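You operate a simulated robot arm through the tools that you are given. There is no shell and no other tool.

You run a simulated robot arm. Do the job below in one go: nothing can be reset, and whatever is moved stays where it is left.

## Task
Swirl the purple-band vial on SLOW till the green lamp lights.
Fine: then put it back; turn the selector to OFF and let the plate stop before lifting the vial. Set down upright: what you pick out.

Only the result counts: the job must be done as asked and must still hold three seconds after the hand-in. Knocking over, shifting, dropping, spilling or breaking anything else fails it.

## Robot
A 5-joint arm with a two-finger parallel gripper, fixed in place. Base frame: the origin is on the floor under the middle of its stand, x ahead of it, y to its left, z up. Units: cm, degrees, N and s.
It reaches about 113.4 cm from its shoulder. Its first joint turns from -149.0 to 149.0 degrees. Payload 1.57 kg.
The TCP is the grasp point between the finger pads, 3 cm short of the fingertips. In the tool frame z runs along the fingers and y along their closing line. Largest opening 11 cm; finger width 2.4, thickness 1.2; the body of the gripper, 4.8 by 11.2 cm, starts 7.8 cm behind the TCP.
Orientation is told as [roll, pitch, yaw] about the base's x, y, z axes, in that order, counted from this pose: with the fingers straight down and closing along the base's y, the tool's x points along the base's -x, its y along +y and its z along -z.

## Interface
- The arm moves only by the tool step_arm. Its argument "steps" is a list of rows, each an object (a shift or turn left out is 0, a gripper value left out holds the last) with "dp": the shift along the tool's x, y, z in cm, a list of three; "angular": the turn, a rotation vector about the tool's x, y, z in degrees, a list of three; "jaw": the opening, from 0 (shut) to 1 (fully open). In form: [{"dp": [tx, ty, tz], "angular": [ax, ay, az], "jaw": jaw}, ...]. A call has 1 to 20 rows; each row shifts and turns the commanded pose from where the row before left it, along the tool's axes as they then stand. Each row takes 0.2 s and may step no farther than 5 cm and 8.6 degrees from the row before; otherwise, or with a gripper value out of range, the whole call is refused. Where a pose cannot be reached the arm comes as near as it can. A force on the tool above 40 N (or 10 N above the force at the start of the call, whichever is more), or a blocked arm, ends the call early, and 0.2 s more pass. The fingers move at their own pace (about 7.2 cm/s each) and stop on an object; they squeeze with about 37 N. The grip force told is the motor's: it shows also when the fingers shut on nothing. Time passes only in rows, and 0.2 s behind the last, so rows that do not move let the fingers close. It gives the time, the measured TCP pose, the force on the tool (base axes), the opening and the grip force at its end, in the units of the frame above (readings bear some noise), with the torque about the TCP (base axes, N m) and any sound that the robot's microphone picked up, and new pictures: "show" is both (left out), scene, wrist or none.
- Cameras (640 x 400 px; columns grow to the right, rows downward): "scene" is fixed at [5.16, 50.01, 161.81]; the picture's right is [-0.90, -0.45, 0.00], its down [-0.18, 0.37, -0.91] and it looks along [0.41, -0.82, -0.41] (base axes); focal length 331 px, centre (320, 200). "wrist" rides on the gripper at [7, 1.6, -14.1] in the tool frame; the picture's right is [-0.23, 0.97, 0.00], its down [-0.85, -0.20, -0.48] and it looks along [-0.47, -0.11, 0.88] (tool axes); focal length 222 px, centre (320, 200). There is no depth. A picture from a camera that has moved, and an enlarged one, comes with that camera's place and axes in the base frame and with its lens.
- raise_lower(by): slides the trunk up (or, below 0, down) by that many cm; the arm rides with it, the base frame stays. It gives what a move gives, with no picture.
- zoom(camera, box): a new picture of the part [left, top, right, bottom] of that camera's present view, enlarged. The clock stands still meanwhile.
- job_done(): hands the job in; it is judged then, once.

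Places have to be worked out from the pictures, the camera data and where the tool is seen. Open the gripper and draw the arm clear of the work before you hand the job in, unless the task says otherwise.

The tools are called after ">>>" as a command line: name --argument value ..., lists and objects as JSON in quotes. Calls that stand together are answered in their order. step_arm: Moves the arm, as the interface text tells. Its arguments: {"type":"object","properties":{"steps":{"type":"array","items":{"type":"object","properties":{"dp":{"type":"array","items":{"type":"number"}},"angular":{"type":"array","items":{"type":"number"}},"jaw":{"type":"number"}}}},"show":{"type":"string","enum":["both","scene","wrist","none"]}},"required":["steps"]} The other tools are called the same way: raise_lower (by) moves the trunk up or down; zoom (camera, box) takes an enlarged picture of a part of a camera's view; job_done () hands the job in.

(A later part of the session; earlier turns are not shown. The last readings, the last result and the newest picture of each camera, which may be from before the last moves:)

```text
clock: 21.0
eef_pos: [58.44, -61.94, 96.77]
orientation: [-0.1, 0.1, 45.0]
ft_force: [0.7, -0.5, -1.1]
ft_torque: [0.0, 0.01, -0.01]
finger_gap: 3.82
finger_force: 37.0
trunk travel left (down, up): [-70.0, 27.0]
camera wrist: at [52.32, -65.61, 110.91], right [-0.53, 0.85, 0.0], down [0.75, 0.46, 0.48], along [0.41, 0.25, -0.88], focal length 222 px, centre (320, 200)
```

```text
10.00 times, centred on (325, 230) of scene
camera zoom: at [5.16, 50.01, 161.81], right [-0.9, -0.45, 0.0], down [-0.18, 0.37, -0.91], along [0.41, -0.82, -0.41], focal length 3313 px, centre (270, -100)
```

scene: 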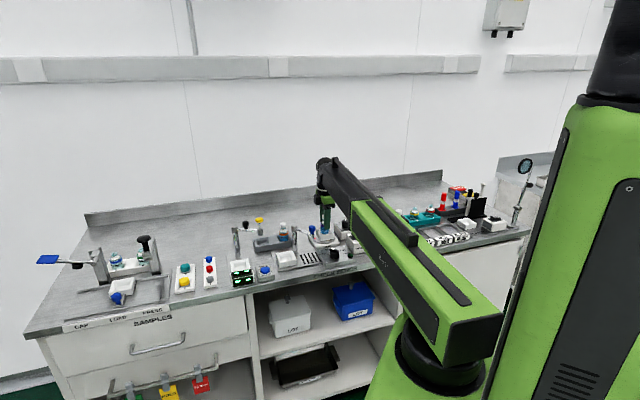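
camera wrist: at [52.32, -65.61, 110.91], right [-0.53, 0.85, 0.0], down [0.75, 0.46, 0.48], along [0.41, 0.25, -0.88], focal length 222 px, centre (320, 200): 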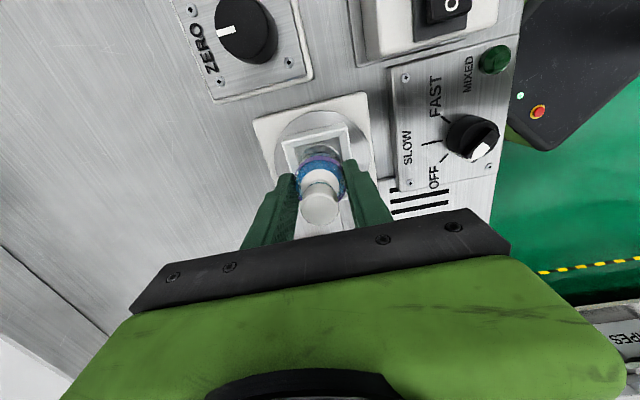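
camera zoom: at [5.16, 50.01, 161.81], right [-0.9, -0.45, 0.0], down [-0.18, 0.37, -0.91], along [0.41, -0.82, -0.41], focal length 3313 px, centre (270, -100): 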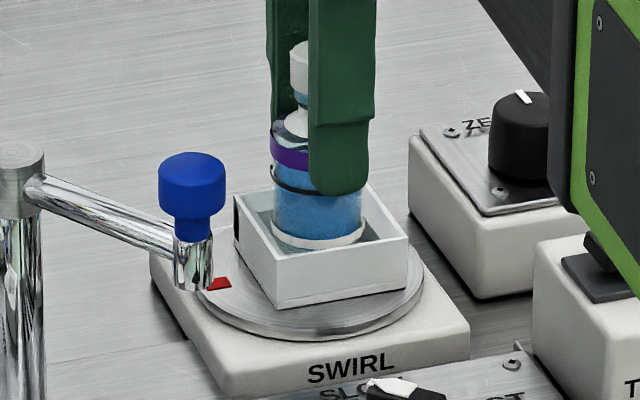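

Both views show the vial bottom centred inside the cup rim. I lower in small steps, watching the force for touchdown.

>>> raise_lower --by -1.0

>>> zoom --camera "scene" --box '[305, 210, 345, 250]'

>>> zoom --camera "wrist" --box '[260, 100, 380, 200]'

```text
clock: 21.6
eef_pos: [58.52, -61.9, 95.61]
orientation: [-0.1, 0.0, 45.1]
ft_force: [-0.1, 0.7, 2.1]
ft_torque: [0.03, 0.02, 0.01]
finger_gap: 3.8
finger_force: 36.9
trunk travel left (down, up): [-69.0, 28.0]
```

```text
10.00 times, centred on (325, 230) of scene
camera zoom: at [5.16, 50.01, 161.81], right [-0.9, -0.45, 0.0], down [-0.18, 0.37, -0.91], along [0.41, -0.82, -0.41], focal length 3313 px, centre (270, -100)
```

zoom: 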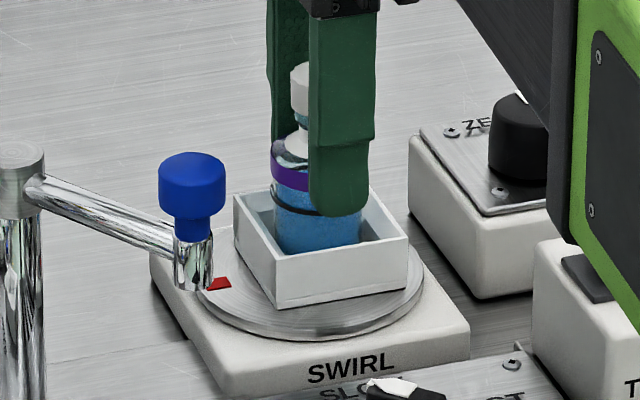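

```text
4.00 times, centred on (320, 150) of wrist
camera zoom: at [52.28, -65.58, 109.94], right [-0.53, 0.85, 0.0], down [0.75, 0.46, 0.48], along [0.41, 0.25, -0.88], focal length 888 px, centre (320, 400)
```

zoom: 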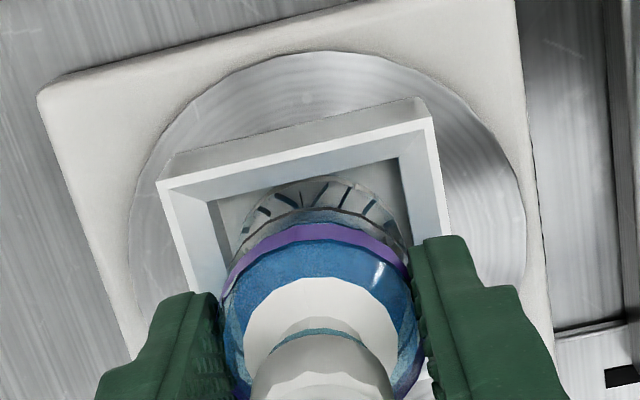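

The force reading changed by about +3 N, so the vial may have just touched the floor; I take another reading to confirm.

>>> step_arm --steps '[{"dp": [0, 0, 0]}]' --show "none"

>>> raise_lower --by -0.2

>>> step_arm --steps '[{"dp": [0, 0, 0]}]' --show "none"

```text
clock: 22.0
eef_pos: [58.32, -62.02, 95.77]
orientation: [-0.1, 0.0, 45.0]
ft_force: [-0.4, -0.4, 3.0]
ft_torque: [0.01, 0.01, -0.01]
finger_gap: 3.79
finger_force: 37.0
trunk travel left (down, up): [-69.0, 28.0]
```

```text
clock: 22.5
eef_pos: [58.41, -61.9, 95.53]
orientation: [0.0, 0.1, 45.1]
ft_force: [1.1, -3.2, 11.8]
ft_torque: [0.0, -0.01, 0.01]
finger_gap: 3.81
finger_force: 36.5
trunk travel left (down, up): [-68.8, 28.2]
```

```text
clock: 22.9
eef_pos: [58.38, -61.9, 95.46]
orientation: [0.1, 0.0, 45.1]
ft_force: [0.0, -1.0, 8.2]
ft_torque: [-0.07, -0.04, -0.02]
finger_gap: 3.8
finger_force: 37.0
trunk travel left (down, up): [-68.8, 28.2]
```

Contact confirmed (≈8 N up). Before releasing I check whether the vial stands on the cup floor or is caught on an edge.

>>> zoom --camera "wrist" --box '[280, 110, 360, 180]'

>>> zoom --camera "scene" --box '[310, 220, 340, 250]'

```text
5.71 times, centred on (320, 145) of wrist
camera zoom: at [52.27, -65.56, 109.75], right [-0.53, 0.85, 0.0], down [0.75, 0.46, 0.48], along [0.41, 0.25, -0.88], focal length 1269 px, centre (320, 514)
```

zoom: 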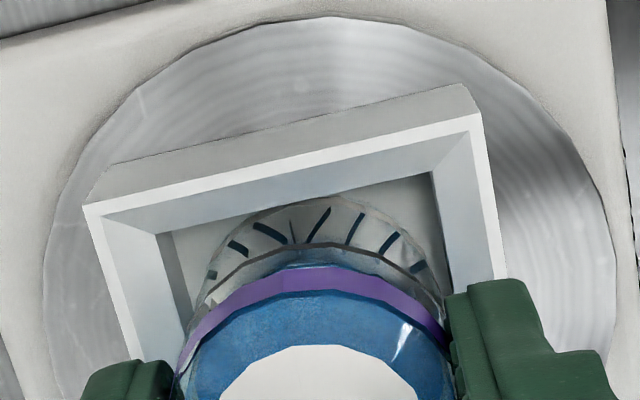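

```text
13.33 times, centred on (325, 235) of scene
camera zoom: at [5.16, 50.01, 161.81], right [-0.9, -0.45, 0.0], down [-0.18, 0.37, -0.91], along [0.41, -0.82, -0.41], focal length 4417 px, centre (253, -267)
```

zoom: 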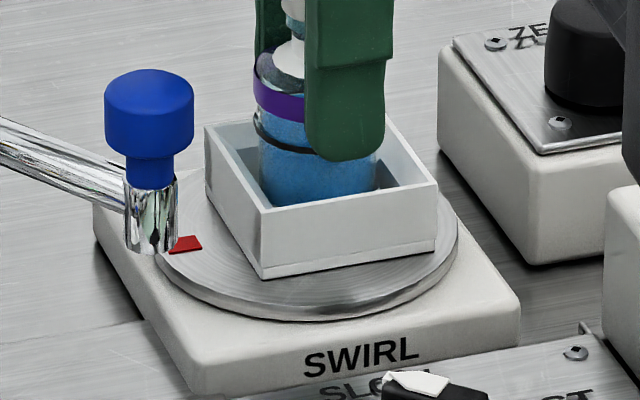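

The vial bottom looks about 0.2 cm too close to the chamfer on the camera side, so it may be resting on the chamfer. I raise 0.4 cm, shift tool [-0.18,-0.06], and lower again to see whether it goes deeper.

>>> raise_lower --by 0.4

>>> step_arm --steps '[{"dp": [-0.18, -0.06, 0]}, {"dp": [0, 0, 0]}, {"dp": [0, 0, 0]}]' --show "none"

>>> raise_lower --by -0.3

>>> step_arm --steps '[{"dp": [0, 0, 0]}]' --show "none"

>>> zoom --camera "wrist" --box '[280, 110, 360, 180]'

```text
clock: 23.5
eef_pos: [58.38, -61.96, 95.8]
orientation: [0.0, 0.0, 44.9]
ft_force: [-0.1, -0.1, -0.9]
ft_torque: [0.0, -0.01, -0.03]
finger_gap: 3.81
finger_force: 37.3
trunk travel left (down, up): [-69.2, 27.8]
```

```text
clock: 24.3
eef_pos: [58.59, -61.82, 95.91]
orientation: [-0.1, 0.0, 45.0]
ft_force: [-0.5, 0.3, -0.9]
ft_torque: [0.06, 0.04, 0.02]
finger_gap: 3.81
finger_force: 37.0
trunk travel left (down, up): [-69.2, 27.8]
```

```text
clock: 24.8
eef_pos: [58.6, -61.84, 95.55]
orientation: [0.0, 0.0, 44.9]
ft_force: [-1.6, 1.7, -1.4]
ft_torque: [0.09, 0.08, -0.03]
finger_gap: 3.81
finger_force: 36.6
trunk travel left (down, up): [-68.9, 28.1]
```

```text
clock: 25.2
eef_pos: [58.65, -61.89, 95.57]
orientation: [0.0, 0.1, 45.0]
ft_force: [-1.5, 1.1, -1.0]
ft_torque: [0.08, 0.07, -0.02]
finger_gap: 3.76
finger_force: 37.1
trunk travel left (down, up): [-68.9, 28.1]
```

```text
5.71 times, centred on (320, 145) of wrist
camera zoom: at [52.45, -65.53, 109.82], right [-0.53, 0.85, 0.0], down [0.75, 0.46, 0.48], along [0.41, 0.25, -0.88], focal length 1269 px, centre (320, 514)
```

zoom: 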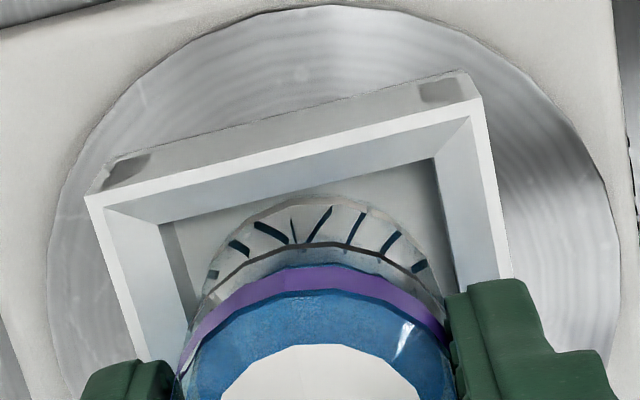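

Now it no longer meets vertical resistance at that height, only a slight side contact on the tool −y side. I shift +0.08 along tool y and lower further to find the floor.

>>> step_arm --steps '[{"dp": [0, 0.08, 0]}, {"dp": [0, 0, 0]}]' --show "none"

>>> raise_lower --by -0.3

>>> step_arm --steps '[{"dp": [0, 0, 0]}]' --show "none"

```text
clock: 25.8
eef_pos: [58.48, -61.81, 95.55]
orientation: [0.0, 0.0, 45.0]
ft_force: [0.1, 0.3, -0.7]
ft_torque: [-0.01, -0.01, 0.02]
finger_gap: 3.83
finger_force: 37.4
trunk travel left (down, up): [-68.9, 28.1]
```

```text
clock: 26.3
eef_pos: [58.49, -61.78, 95.34]
orientation: [0.0, 0.0, 45.1]
ft_force: [3.7, -3.6, 15.2]
ft_torque: [-0.2, -0.22, 0.01]
finger_gap: 3.79
finger_force: 36.9
trunk travel left (down, up): [-68.6, 28.4]
```

```text
clock: 26.7
eef_pos: [58.34, -61.82, 95.25]
orientation: [0.0, 0.0, 45.0]
ft_force: [1.9, -2.6, 8.2]
ft_torque: [-0.11, -0.06, 0.03]
finger_gap: 3.8
finger_force: 37.3
trunk travel left (down, up): [-68.6, 28.4]
```

The resistance now begins about 0.4 cm deeper and is carried centrally, which fits the cup floor. I check the pictures before releasing.

>>> step_arm --steps '[{"dp": [0, -0.05, 0]}, {"dp": [0, 0, 0]}]' --show "none"

>>> zoom --camera "wrist" --box '[280, 110, 360, 180]'

>>> zoom --camera "scene" --box '[310, 220, 340, 250]'

```text
clock: 27.3
eef_pos: [58.61, -61.76, 95.24]
orientation: [0.0, 0.0, 45.0]
ft_force: [-1.4, 0.7, 3.4]
ft_torque: [-0.02, 0.09, -0.01]
finger_gap: 3.75
finger_force: 37.4
trunk travel left (down, up): [-68.6, 28.4]
```

```text
5.71 times, centred on (320, 145) of wrist
camera zoom: at [52.43, -65.51, 109.53], right [-0.53, 0.85, 0.0], down [0.75, 0.46, 0.48], along [0.41, 0.25, -0.88], focal length 1269 px, centre (320, 514)
```

zoom: 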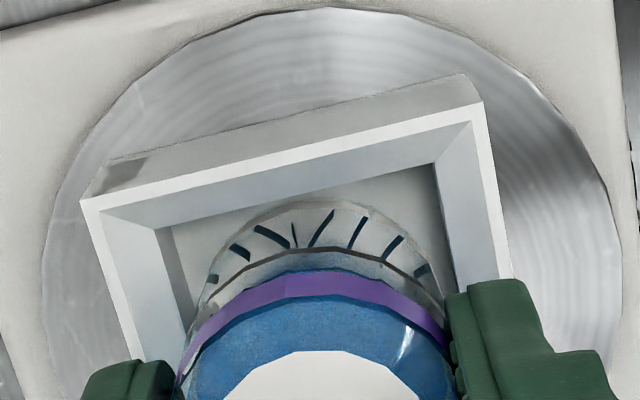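

```text
13.33 times, centred on (325, 235) of scene
camera zoom: at [5.16, 50.01, 161.81], right [-0.9, -0.45, 0.0], down [-0.18, 0.37, -0.91], along [0.41, -0.82, -0.41], focal length 4417 px, centre (253, -267)
```

zoom: 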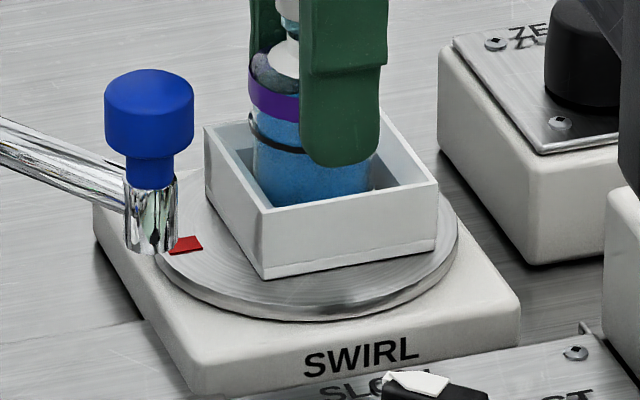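

The vial stands inside the cup with a small gap at the chamfer edge and only light forces. I release by opening the fingers to about 6 cm.

>>> step_arm --steps '[{"jaw": 0.42}, {"jaw": 0.5}, {"jaw": 0.57}, {"jaw": 0.57}]'

>>> zoom --camera "wrist" --box '[260, 100, 380, 220]'

>>> zoom --camera "scene" --box '[305, 210, 345, 250]'

```text
clock: 28.3
eef_pos: [58.62, -61.93, 95.33]
orientation: [-0.1, -0.1, 45.0]
ft_force: [1.2, 0.7, 0.3]
ft_torque: [0.02, -0.01, 0.02]
finger_gap: 6.29
finger_force: 0.0
trunk travel left (down, up): [-68.6, 28.4]
camera wrist: at [52.47, -65.53, 109.51], right [-0.53, 0.85, 0.0], down [0.75, 0.46, 0.48], along [0.41, 0.25, -0.88], focal length 222 px, centre (320, 200)
```

scene: 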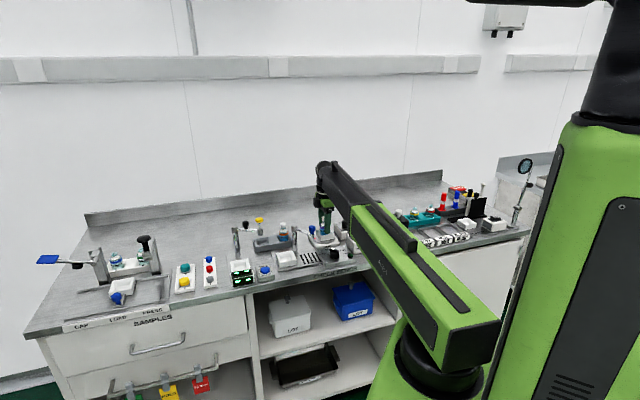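
wrist: 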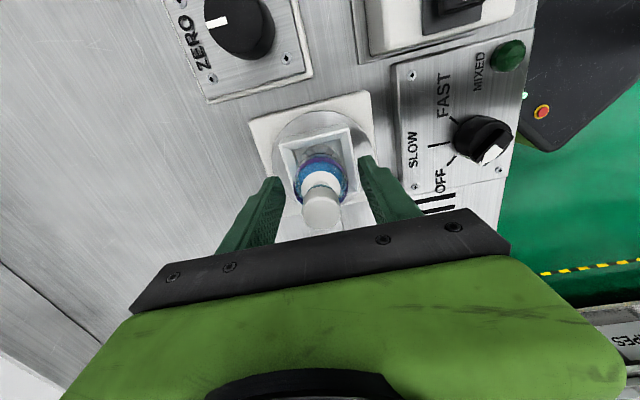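

```text
3.33 times, centred on (320, 160) of wrist
camera zoom: at [52.47, -65.53, 109.51], right [-0.53, 0.85, 0.0], down [0.75, 0.46, 0.48], along [0.41, 0.25, -0.88], focal length 740 px, centre (320, 333)
```

zoom: 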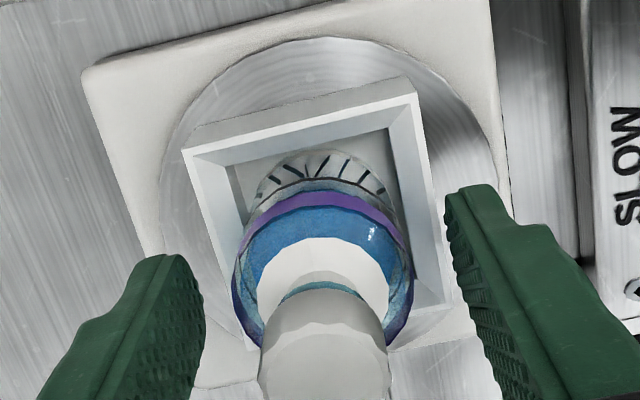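

```text
10.00 times, centred on (325, 230) of scene
camera zoom: at [5.16, 50.01, 161.81], right [-0.9, -0.45, 0.0], down [-0.18, 0.37, -0.91], along [0.41, -0.82, -0.41], focal length 3313 px, centre (270, -100)
```

zoom: 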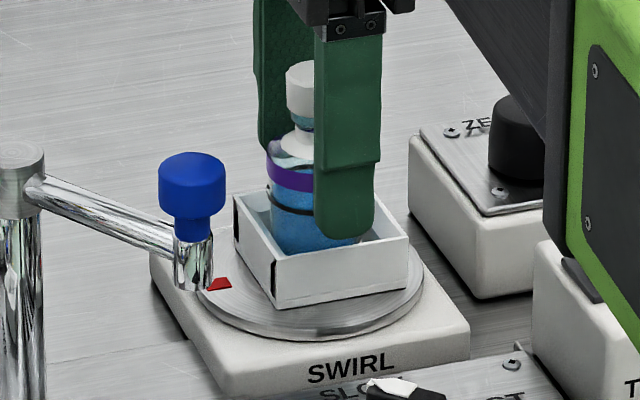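

The vial is released, but it may lean slightly. I zoom in further to judge whether it stands upright.

>>> zoom --camera "scene" --box '[312, 212, 338, 242]'

>>> zoom --camera "wrist" --box '[280, 110, 360, 230]'

```text
13.33 times, centred on (325, 227) of scene
camera zoom: at [5.16, 50.01, 161.81], right [-0.9, -0.45, 0.0], down [-0.18, 0.37, -0.91], along [0.41, -0.82, -0.41], focal length 4417 px, centre (253, -160)
```

zoom: 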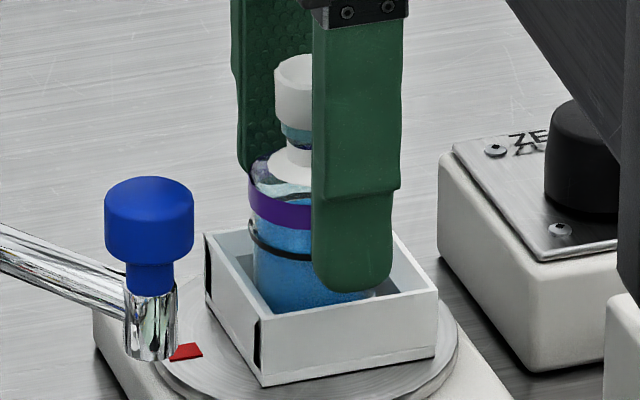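

```text
3.33 times, centred on (320, 170) of wrist
camera zoom: at [52.47, -65.53, 109.51], right [-0.53, 0.85, 0.0], down [0.75, 0.46, 0.48], along [0.41, 0.25, -0.88], focal length 740 px, centre (320, 300)
```

zoom: 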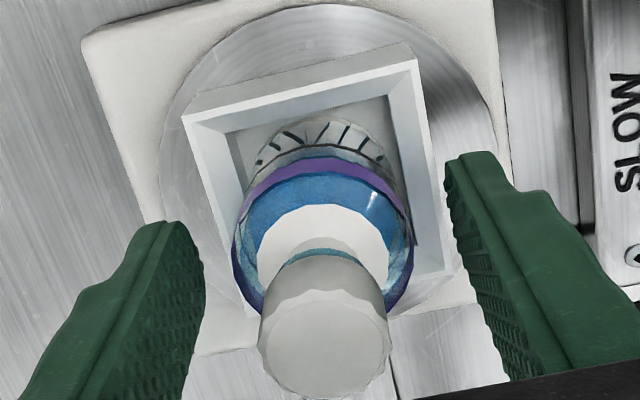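

The cap, band and base line up within about 1° of vertical, so the vial stands properly in the cup. I raise the open gripper 10 cm clear of the cap.

>>> raise_lower --by 10

>>> step_arm --steps '[{"angular": [0, 0, 7.5]}, {"angular": [0, 0, 7.5]}, {"angular": [0, 0, 7.5]}, {"angular": [0, 0, 7.5]}, {"angular": [0, 0, 7.5]}, {"angular": [0, 0, 7.5]}, {"dp": [2.34, 2.78, 0]}, {"dp": [2.34, 2.78, 0]}, {"dp": [2.34, 2.78, 0]}, {"dp": [2.34, 2.78, 0]}, {"dp": [0, 0, 0]}, {"dp": [0, 0, 0]}]'

>>> zoom --camera "wrist" --box '[260, 90, 380, 190]'

>>> zoom --camera "scene" --box '[290, 200, 370, 280]'

```text
clock: 29.6
eef_pos: [58.58, -61.75, 105.3]
orientation: [0.1, 0.0, 44.9]
ft_force: [0.1, -0.5, 0.5]
ft_torque: [0.01, -0.02, 0.0]
finger_gap: 6.28
finger_force: 0.1
trunk travel left (down, up): [-78.6, 18.4]
```

```text
clock: 32.2
eef_pos: [49.07, -50.64, 105.4]
orientation: [0.1, -0.1, 0.0]
ft_force: [0.6, 0.3, -0.4]
ft_torque: [0.0, 0.04, -0.01]
finger_gap: 6.27
finger_force: 0.0
trunk travel left (down, up): [-78.6, 18.4]
camera wrist: at [42.04, -48.92, 119.52], right [0.23, 0.97, 0.0], down [0.85, -0.2, 0.48], along [0.47, -0.11, -0.88], focal length 222 px, centre (320, 200)
```

scene: 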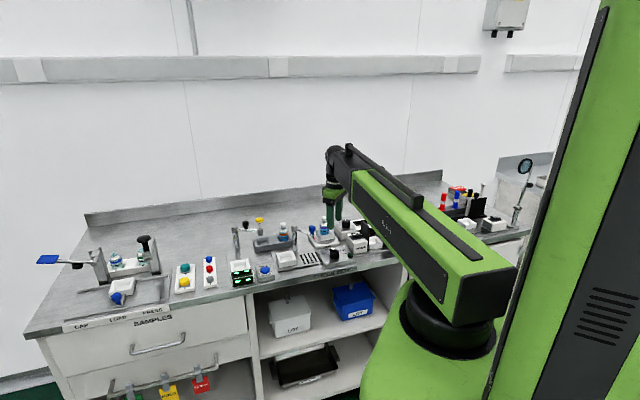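
wrist: 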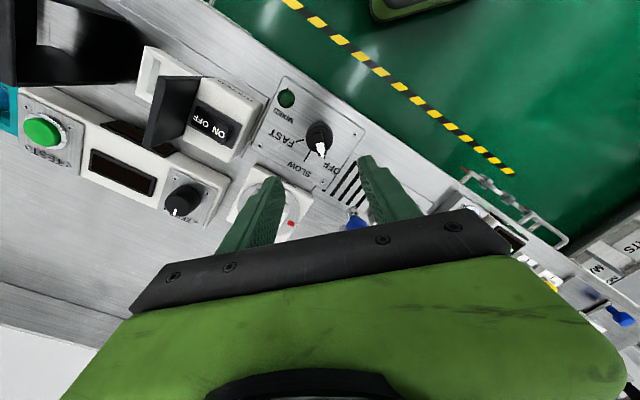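

```text
4.00 times, centred on (320, 140) of wrist
camera zoom: at [42.04, -48.92, 119.52], right [0.23, 0.97, 0.0], down [0.85, -0.2, 0.48], along [0.47, -0.11, -0.88], focal length 888 px, centre (320, 440)
```

zoom: 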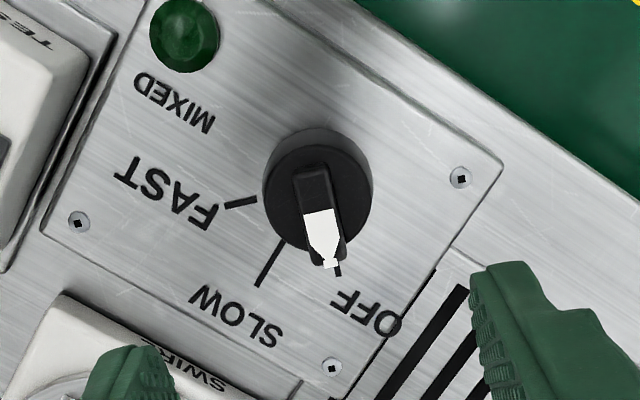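

```text
5.00 times, centred on (330, 240) of scene
camera zoom: at [5.16, 50.01, 161.81], right [-0.9, -0.45, 0.0], down [-0.18, 0.37, -0.91], along [0.41, -0.82, -0.41], focal length 1656 px, centre (270, 0)
```

zoom: 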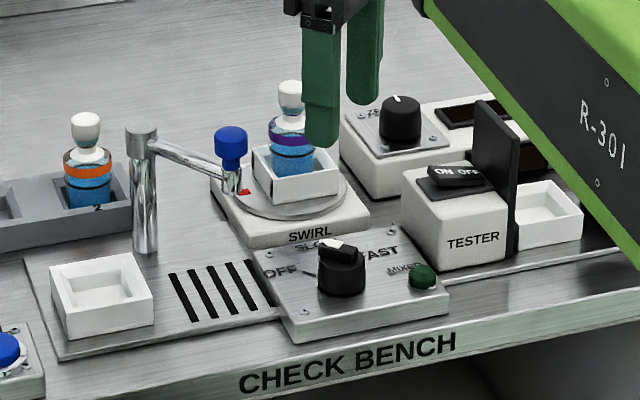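

The vial stands upright in the swirl cup, and the selector bar measures mid (49.2,-50.57), angle ≈0° (OFF). I nudge +0.15 cm in x, narrow the fingers to 3 cm and lower to just above the bar.

>>> step_arm --steps '[{"dp": [-0.14, 0, 0], "jaw": 0.28}, {"dp": [0, 0, 0]}, {"dp": [0, 0, 0]}]' --show "none"

>>> raise_lower --by -9.5

>>> step_arm --steps '[{"dp": [0, 0, 0]}]'

>>> zoom --camera "wrist" --box '[260, 110, 380, 230]'

>>> zoom --camera "scene" --box '[310, 230, 360, 270]'

```text
clock: 33.0
eef_pos: [49.2, -50.7, 105.37]
orientation: [0.1, 0.0, 0.0]
ft_force: [0.0, -0.1, 0.8]
ft_torque: [0.0, 0.0, -0.02]
finger_gap: 3.09
finger_force: 0.0
trunk travel left (down, up): [-78.6, 18.4]
```

```text
clock: 34.3
eef_pos: [49.28, -50.7, 95.71]
orientation: [0.0, 0.0, -0.1]
ft_force: [-0.2, 0.2, -0.1]
ft_torque: [0.01, 0.01, 0.0]
finger_gap: 3.09
finger_force: 0.0
trunk travel left (down, up): [-69.1, 27.9]
```

```text
clock: 34.7
eef_pos: [49.21, -50.68, 95.81]
orientation: [0.0, 0.0, 0.0]
ft_force: [0.9, -0.6, -0.3]
ft_torque: [0.02, 0.0, 0.02]
finger_gap: 3.06
finger_force: 0.0
trunk travel left (down, up): [-69.1, 27.9]
camera wrist: at [42.24, -48.94, 110.02], right [0.23, 0.97, 0.0], down [0.86, -0.2, 0.48], along [0.47, -0.11, -0.88], focal length 222 px, centre (320, 200)
```

scene: 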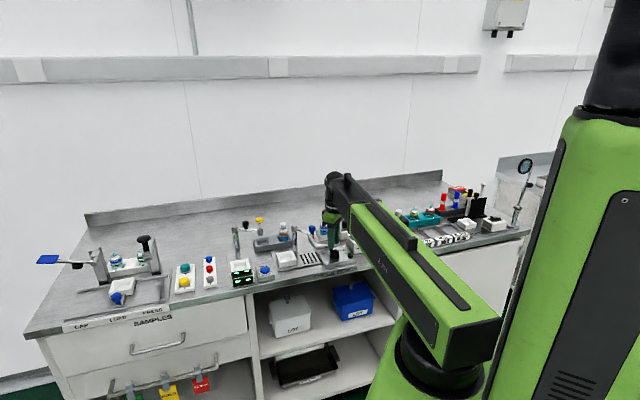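
wrist: 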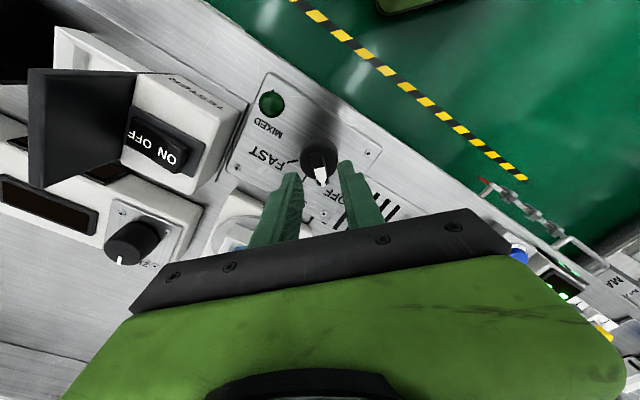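

```text
3.33 times, centred on (320, 170) of wrist
camera zoom: at [42.24, -48.94, 110.02], right [0.23, 0.97, 0.0], down [0.86, -0.2, 0.48], along [0.47, -0.11, -0.88], focal length 740 px, centre (320, 300)
```

zoom: 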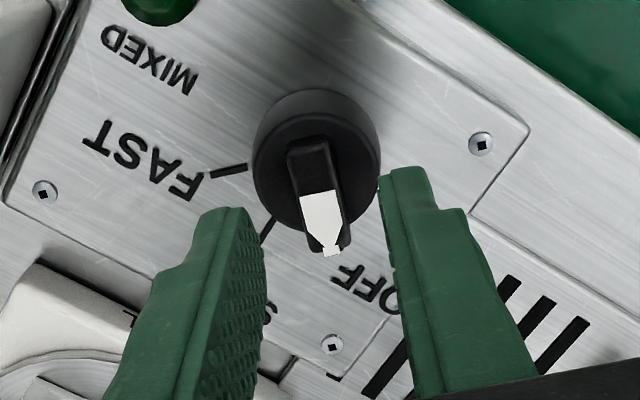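

```text
10.00 times, centred on (335, 250) of scene
camera zoom: at [5.16, 50.01, 161.81], right [-0.9, -0.45, 0.0], down [-0.18, 0.37, -0.91], along [0.41, -0.82, -0.41], focal length 3313 px, centre (170, -300)
```

zoom: 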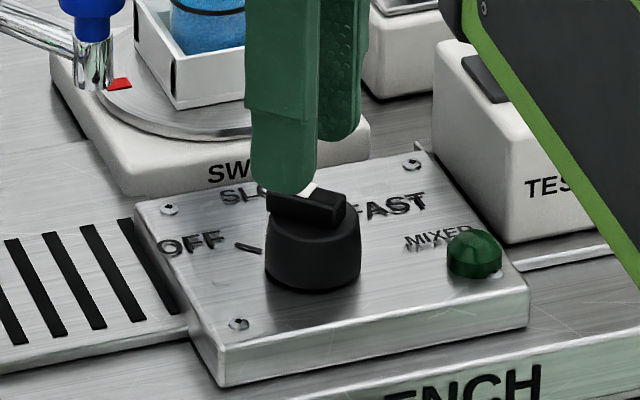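

The fingers straddle the bar, TCP and bar centre agreeing within 0.05 cm. I lower 2.1 cm so the tips reach beside the bar, just above the dial top.

>>> raise_lower --by -2.1

>>> zoom --camera "scene" --box '[315, 235, 355, 265]'

>>> zoom --camera "wrist" --box '[260, 110, 380, 230]'

```text
clock: 35.4
eef_pos: [49.33, -50.67, 93.65]
orientation: [0.0, 0.0, -0.1]
ft_force: [0.7, 0.1, 1.0]
ft_torque: [0.0, 0.02, -0.01]
finger_gap: 3.09
finger_force: 0.2
trunk travel left (down, up): [-67.0, 30.0]
```

```text
13.33 times, centred on (335, 250) of scene
camera zoom: at [5.16, 50.01, 161.81], right [-0.9, -0.45, 0.0], down [-0.18, 0.37, -0.91], along [0.41, -0.82, -0.41], focal length 4417 px, centre (120, -467)
```

zoom: 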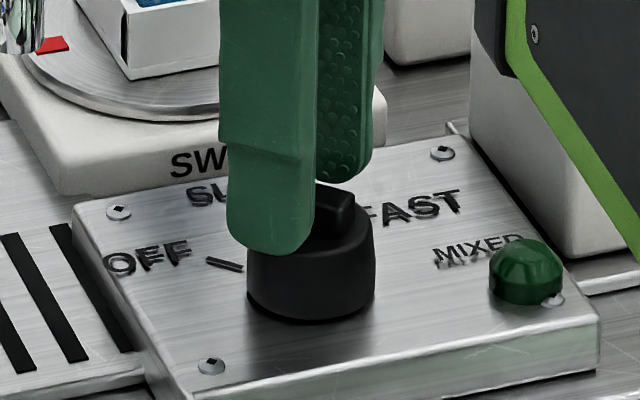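

```text
3.33 times, centred on (320, 170) of wrist
camera zoom: at [42.24, -48.94, 107.91], right [0.23, 0.97, 0.0], down [0.86, -0.2, 0.48], along [0.47, -0.11, -0.88], focal length 740 px, centre (320, 300)
```

zoom: 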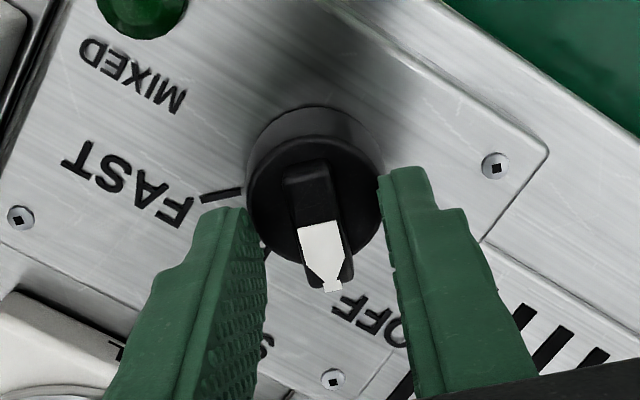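

Fingertips are at z≈90.6 on both sides of the bar. I close on the bar.

>>> step_arm --steps '[{"jaw": 0.2}, {"jaw": 0.12}, {"jaw": 0.05}, {"jaw": 0.05}, {"jaw": 0.05}]'

>>> zoom --camera "scene" --box '[315, 235, 355, 265]'

>>> zoom --camera "wrist" --box '[260, 110, 380, 230]'

```text
clock: 36.6
eef_pos: [49.31, -50.73, 93.69]
orientation: [-0.1, 0.0, 0.0]
ft_force: [0.0, -1.2, 1.6]
ft_torque: [-0.04, 0.13, 0.02]
finger_gap: 1.18
finger_force: 29.3
trunk travel left (down, up): [-67.0, 30.0]
camera wrist: at [42.24, -48.95, 107.92], right [0.23, 0.97, 0.0], down [0.86, -0.2, 0.48], along [0.47, -0.11, -0.88], focal length 222 px, centre (320, 200)
```

scene: 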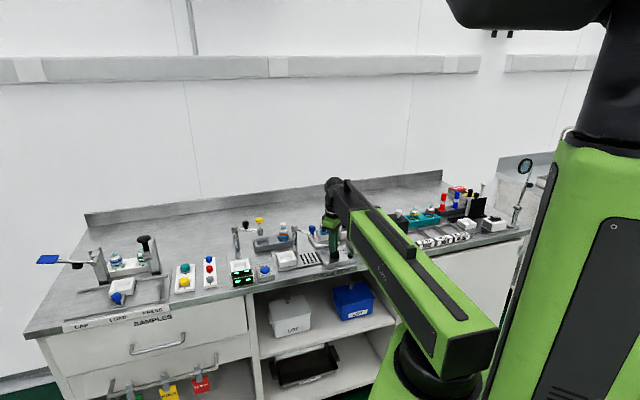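
wrist: 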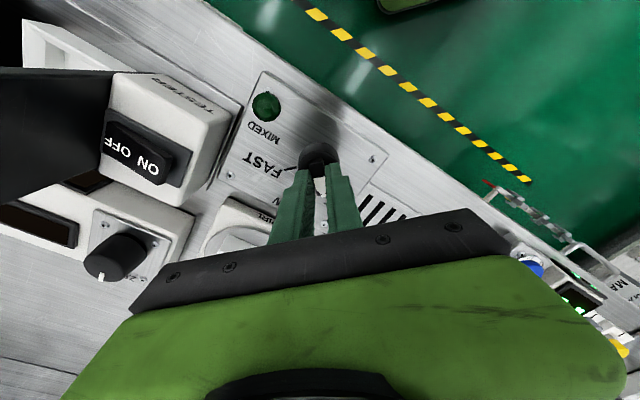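

```text
13.33 times, centred on (335, 250) of scene
camera zoom: at [5.16, 50.01, 161.81], right [-0.9, -0.45, 0.0], down [-0.18, 0.37, -0.91], along [0.41, -0.82, -0.41], focal length 4417 px, centre (120, -467)
```

zoom: 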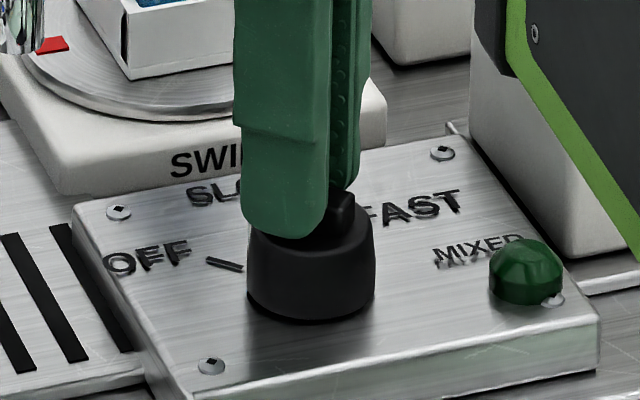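

```text
3.33 times, centred on (320, 170) of wrist
camera zoom: at [42.24, -48.95, 107.92], right [0.23, 0.97, 0.0], down [0.86, -0.2, 0.48], along [0.47, -0.11, -0.88], focal length 740 px, centre (320, 300)
```

zoom: 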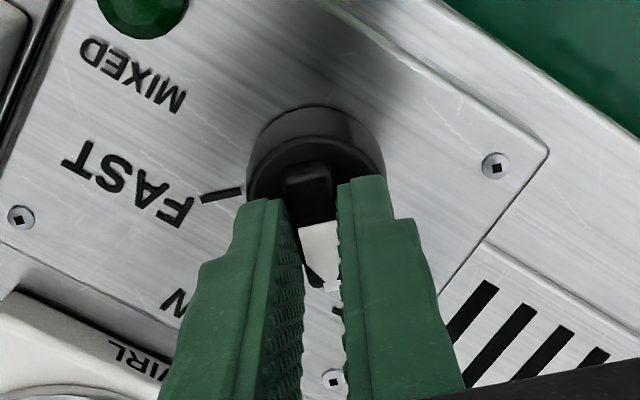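

The bar is held (gap 1.18 cm). I rotate 45° clockwise seen from above (OFF→SLOW) in six small steps.

>>> step_arm --steps '[{"angular": [0, 0, 7.5]}, {"angular": [0, 0, 7.5]}, {"angular": [0, 0, 7.5]}, {"angular": [0, 0, 7.5]}, {"angular": [0, 0, 7.5]}, {"angular": [0, 0, 7.5]}, {"angular": [0, 0, 0]}]'

>>> zoom --camera "scene" --box '[295, 205, 365, 265]'

>>> zoom --camera "wrist" --box '[240, 100, 400, 230]'

```text
clock: 38.2
eef_pos: [49.18, -51.06, 93.64]
orientation: [0.0, 0.0, -45.2]
ft_force: [-3.0, -28.2, 14.2]
ft_torque: [-0.87, 0.04, 0.07]
finger_gap: 1.18
finger_force: 28.8
trunk travel left (down, up): [-67.0, 30.0]
camera wrist: at [45.33, -44.73, 107.89], right [0.85, 0.53, 0.0], down [0.46, -0.75, 0.48], along [0.25, -0.41, -0.88], focal length 222 px, centre (320, 200)
```

scene: 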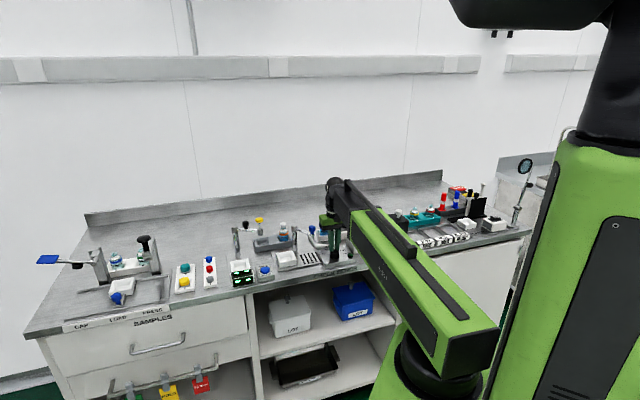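
wrist: 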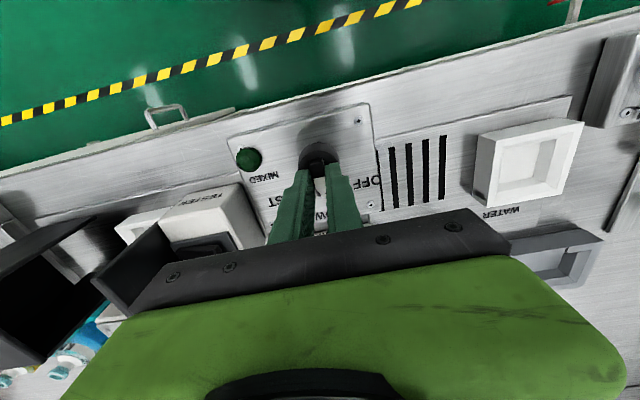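

```text
6.67 times, centred on (330, 235) of scene
camera zoom: at [5.16, 50.01, 161.81], right [-0.9, -0.45, 0.0], down [-0.18, 0.37, -0.91], along [0.41, -0.82, -0.41], focal length 2208 px, centre (253, -33)
```

zoom: 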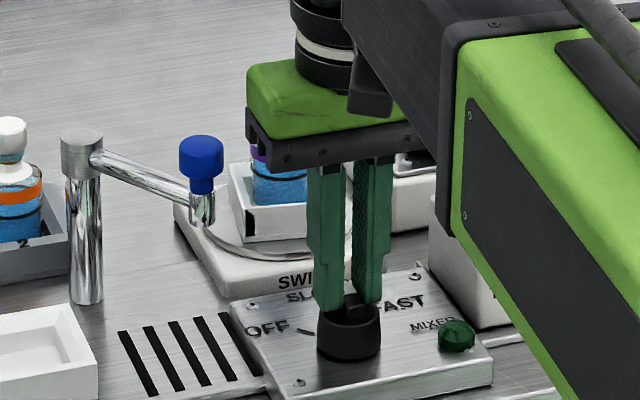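

```text
3.08 times, centred on (320, 165) of wrist
camera zoom: at [45.33, -44.73, 107.89], right [0.85, 0.53, 0.0], down [0.46, -0.75, 0.48], along [0.25, -0.41, -0.88], focal length 684 px, centre (320, 308)
```

zoom: 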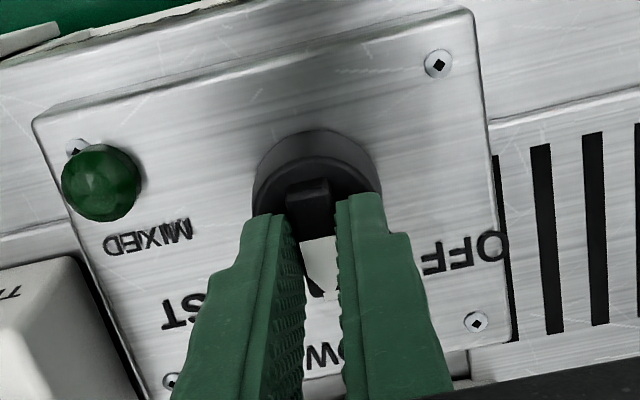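

The knob turned with the gripper to −45°, with about 28 N side load building up. I open the fingers to relieve it and check the pointer, plate and lamp.

>>> step_arm --steps '[{"jaw": 0.15}, {"jaw": 0.28}, {"jaw": 0.28}]'

>>> zoom --camera "scene" --box '[295, 205, 365, 265]'

>>> zoom --camera "wrist" --box '[240, 100, 400, 230]'

```text
clock: 39.0
eef_pos: [49.28, -50.73, 93.62]
orientation: [0.0, 0.0, -45.0]
ft_force: [-0.1, 0.6, -0.7]
ft_torque: [0.06, -0.01, 0.03]
finger_gap: 3.08
finger_force: 0.1
trunk travel left (down, up): [-67.0, 30.0]
camera wrist: at [45.47, -44.5, 107.92], right [0.85, 0.53, 0.0], down [0.46, -0.75, 0.48], along [0.25, -0.41, -0.88], focal length 222 px, centre (320, 200)
```

scene: 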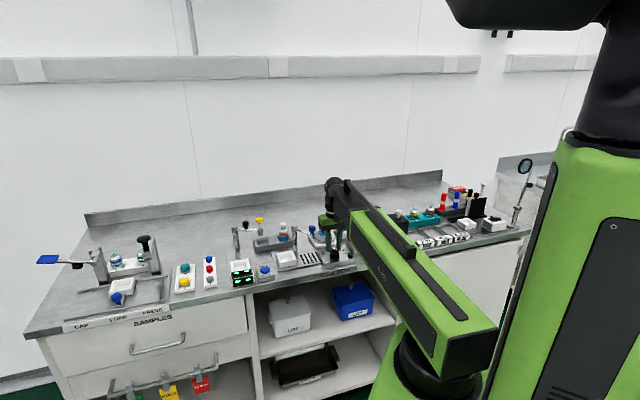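
wrist: 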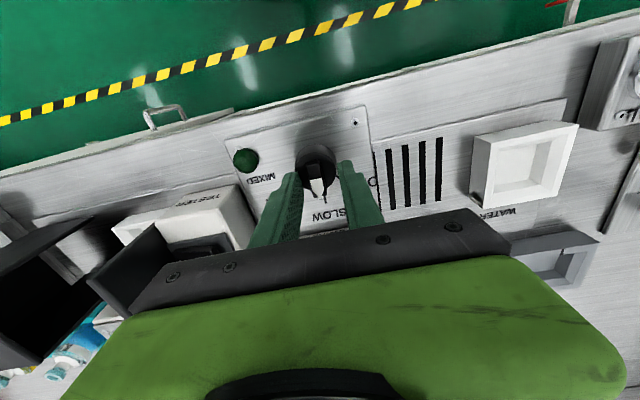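

```text
6.67 times, centred on (330, 235) of scene
camera zoom: at [5.16, 50.01, 161.81], right [-0.9, -0.45, 0.0], down [-0.18, 0.37, -0.91], along [0.41, -0.82, -0.41], focal length 2208 px, centre (253, -33)
```

zoom: 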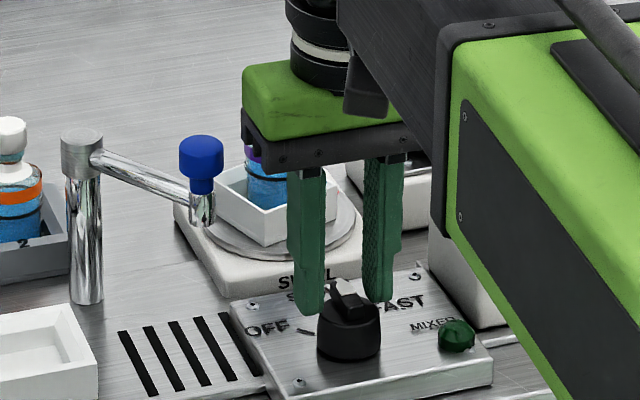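

```text
3.08 times, centred on (320, 165) of wrist
camera zoom: at [45.47, -44.5, 107.92], right [0.85, 0.53, 0.0], down [0.46, -0.75, 0.48], along [0.25, -0.41, -0.88], focal length 684 px, centre (320, 308)
```

zoom: 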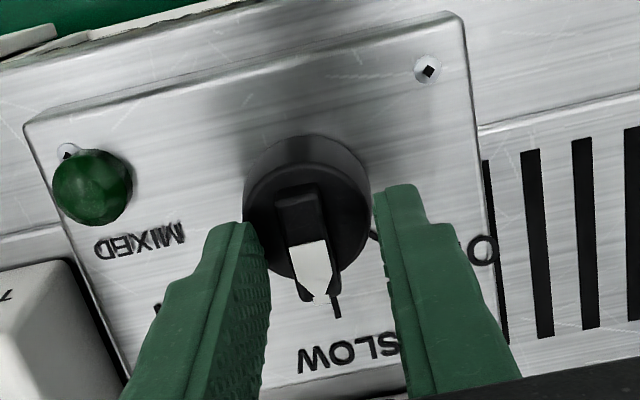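

The plate is turning and the pointer is at SLOW. The side load tells me the knob axis is nearer (48.86,-50.65), so I recentre the open fingers there while waiting for the lamp.

>>> step_arm --steps '[{"dp": [0.33, -0.26, 0]}, {"dp": [0, 0, 0]}, {"dp": [0, 0, 0]}, {"dp": [0, 0, 0]}]'

>>> zoom --camera "wrist" --box '[220, 100, 400, 230]'

>>> zoom --camera "scene" --box '[295, 205, 365, 265]'

```text
clock: 40.0
eef_pos: [48.93, -50.78, 93.64]
orientation: [-0.1, 0.1, -45.0]
ft_force: [0.0, 0.6, -0.1]
ft_torque: [-0.03, 0.01, 0.01]
finger_gap: 3.09
finger_force: 0.0
trunk travel left (down, up): [-67.0, 30.0]
camera wrist: at [45.05, -44.48, 107.92], right [0.85, 0.53, 0.0], down [0.46, -0.75, 0.48], along [0.25, -0.41, -0.88], focal length 222 px, centre (320, 200)
```

scene: 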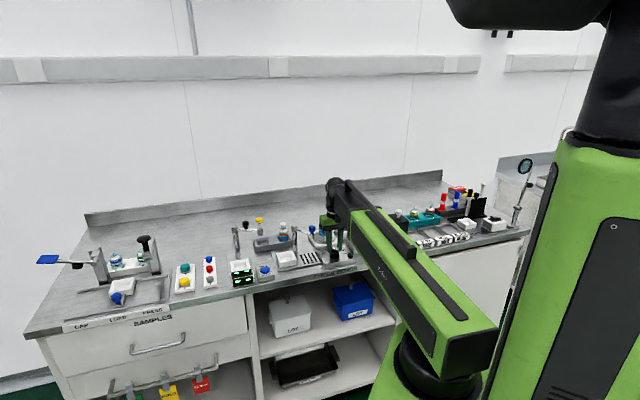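
wrist: 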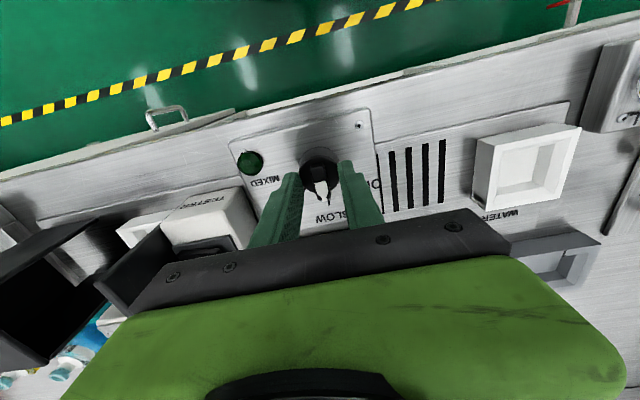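

```text
3.08 times, centred on (310, 165) of wrist
camera zoom: at [45.05, -44.48, 107.92], right [0.85, 0.53, 0.0], down [0.46, -0.75, 0.48], along [0.25, -0.41, -0.88], focal length 684 px, centre (351, 308)
```

zoom: 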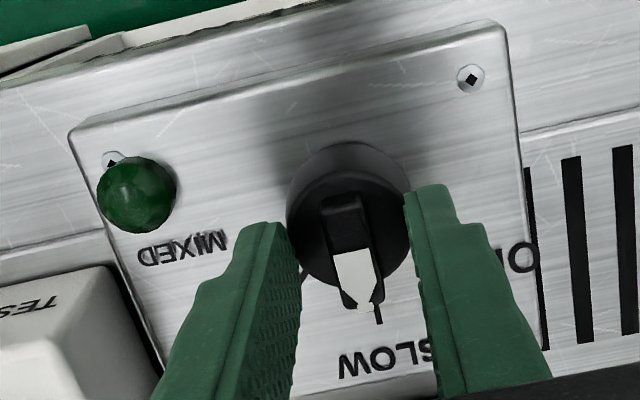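

```text
6.67 times, centred on (330, 235) of scene
camera zoom: at [5.16, 50.01, 161.81], right [-0.9, -0.45, 0.0], down [-0.18, 0.37, -0.91], along [0.41, -0.82, -0.41], focal length 2208 px, centre (253, -33)
```

zoom: 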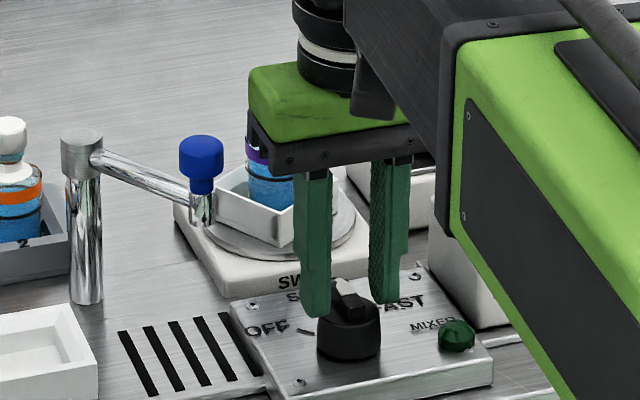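

The lamp is still dark green. I take a short wait and compare the cup's orientation to make sure the plate is actually turning.

>>> step_arm --steps '[{"dp": [0, 0, 0]}]' --show "none"

>>> zoom --camera "scene" --box '[305, 215, 355, 255]'

>>> step_arm --steps '[{"dp": [0, 0, 0]}]' --show "none"

>>> zoom --camera "scene" --box '[305, 215, 355, 255]'

```text
clock: 40.4
eef_pos: [48.84, -50.66, 93.66]
orientation: [-0.1, 0.0, -45.0]
ft_force: [-0.2, -0.1, -0.3]
ft_torque: [-0.04, -0.02, 0.01]
finger_gap: 3.11
finger_force: 0.1
trunk travel left (down, up): [-67.0, 30.0]
```

```text
10.00 times, centred on (330, 235) of scene
camera zoom: at [5.16, 50.01, 161.81], right [-0.9, -0.45, 0.0], down [-0.18, 0.37, -0.91], along [0.41, -0.82, -0.41], focal length 3313 px, centre (220, -150)
```

zoom: 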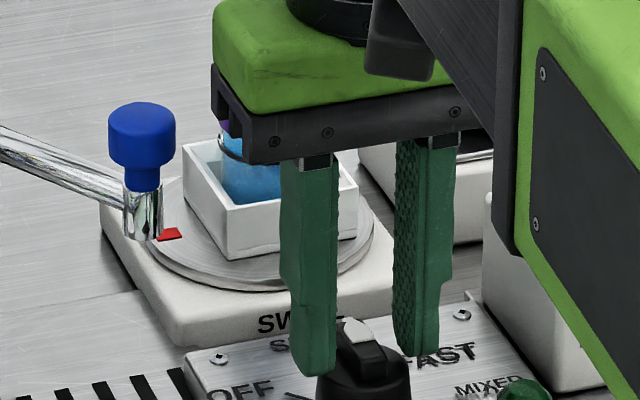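

```text
clock: 40.8
eef_pos: [48.83, -50.6, 93.66]
orientation: [0.0, 0.1, -45.0]
ft_force: [0.7, 0.2, 0.3]
ft_torque: [-0.01, 0.01, -0.02]
finger_gap: 3.08
finger_force: 0.2
trunk travel left (down, up): [-67.0, 30.0]
```

```text
10.00 times, centred on (330, 235) of scene
camera zoom: at [5.16, 50.01, 161.81], right [-0.9, -0.45, 0.0], down [-0.18, 0.37, -0.91], along [0.41, -0.82, -0.41], focal length 3313 px, centre (220, -150)
```

zoom: 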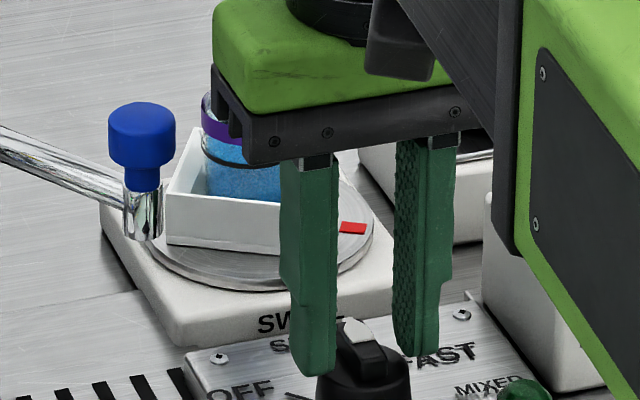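

The plate is clearly spinning (red mark moved), and the cup is slightly eccentric so I must re-measure it after stopping. I wait and watch the MIXED lamp.

>>> step_arm --steps '[{"dp": [0, 0, 0]}, {"dp": [0, 0, 0]}, {"dp": [0, 0, 0]}, {"dp": [0, 0, 0]}, {"dp": [0, 0, 0]}, {"dp": [0, 0, 0]}, {"dp": [0, 0, 0]}, {"dp": [0, 0, 0]}]' --show "none"

>>> zoom --camera "scene" --box '[305, 215, 365, 265]'

```text
clock: 42.6
eef_pos: [48.86, -50.7, 93.73]
orientation: [0.1, 0.0, -45.0]
ft_force: [0.4, 0.9, -0.3]
ft_torque: [0.02, 0.01, -0.03]
finger_gap: 3.07
finger_force: 0.0
trunk travel left (down, up): [-67.0, 30.0]
```

```text
8.00 times, centred on (335, 240) of scene
camera zoom: at [5.16, 50.01, 161.81], right [-0.9, -0.45, 0.0], down [-0.18, 0.37, -0.91], along [0.41, -0.82, -0.41], focal length 2650 px, centre (200, -120)
```

zoom: 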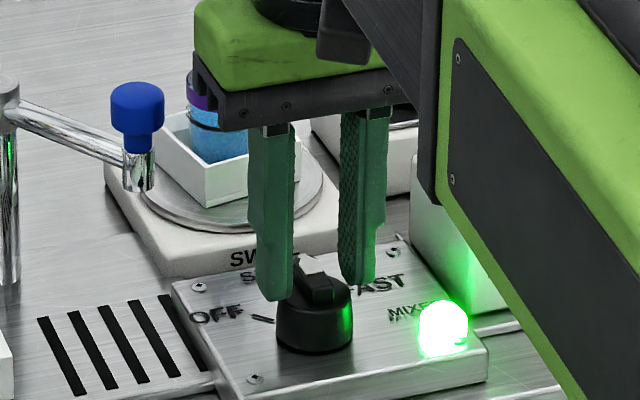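

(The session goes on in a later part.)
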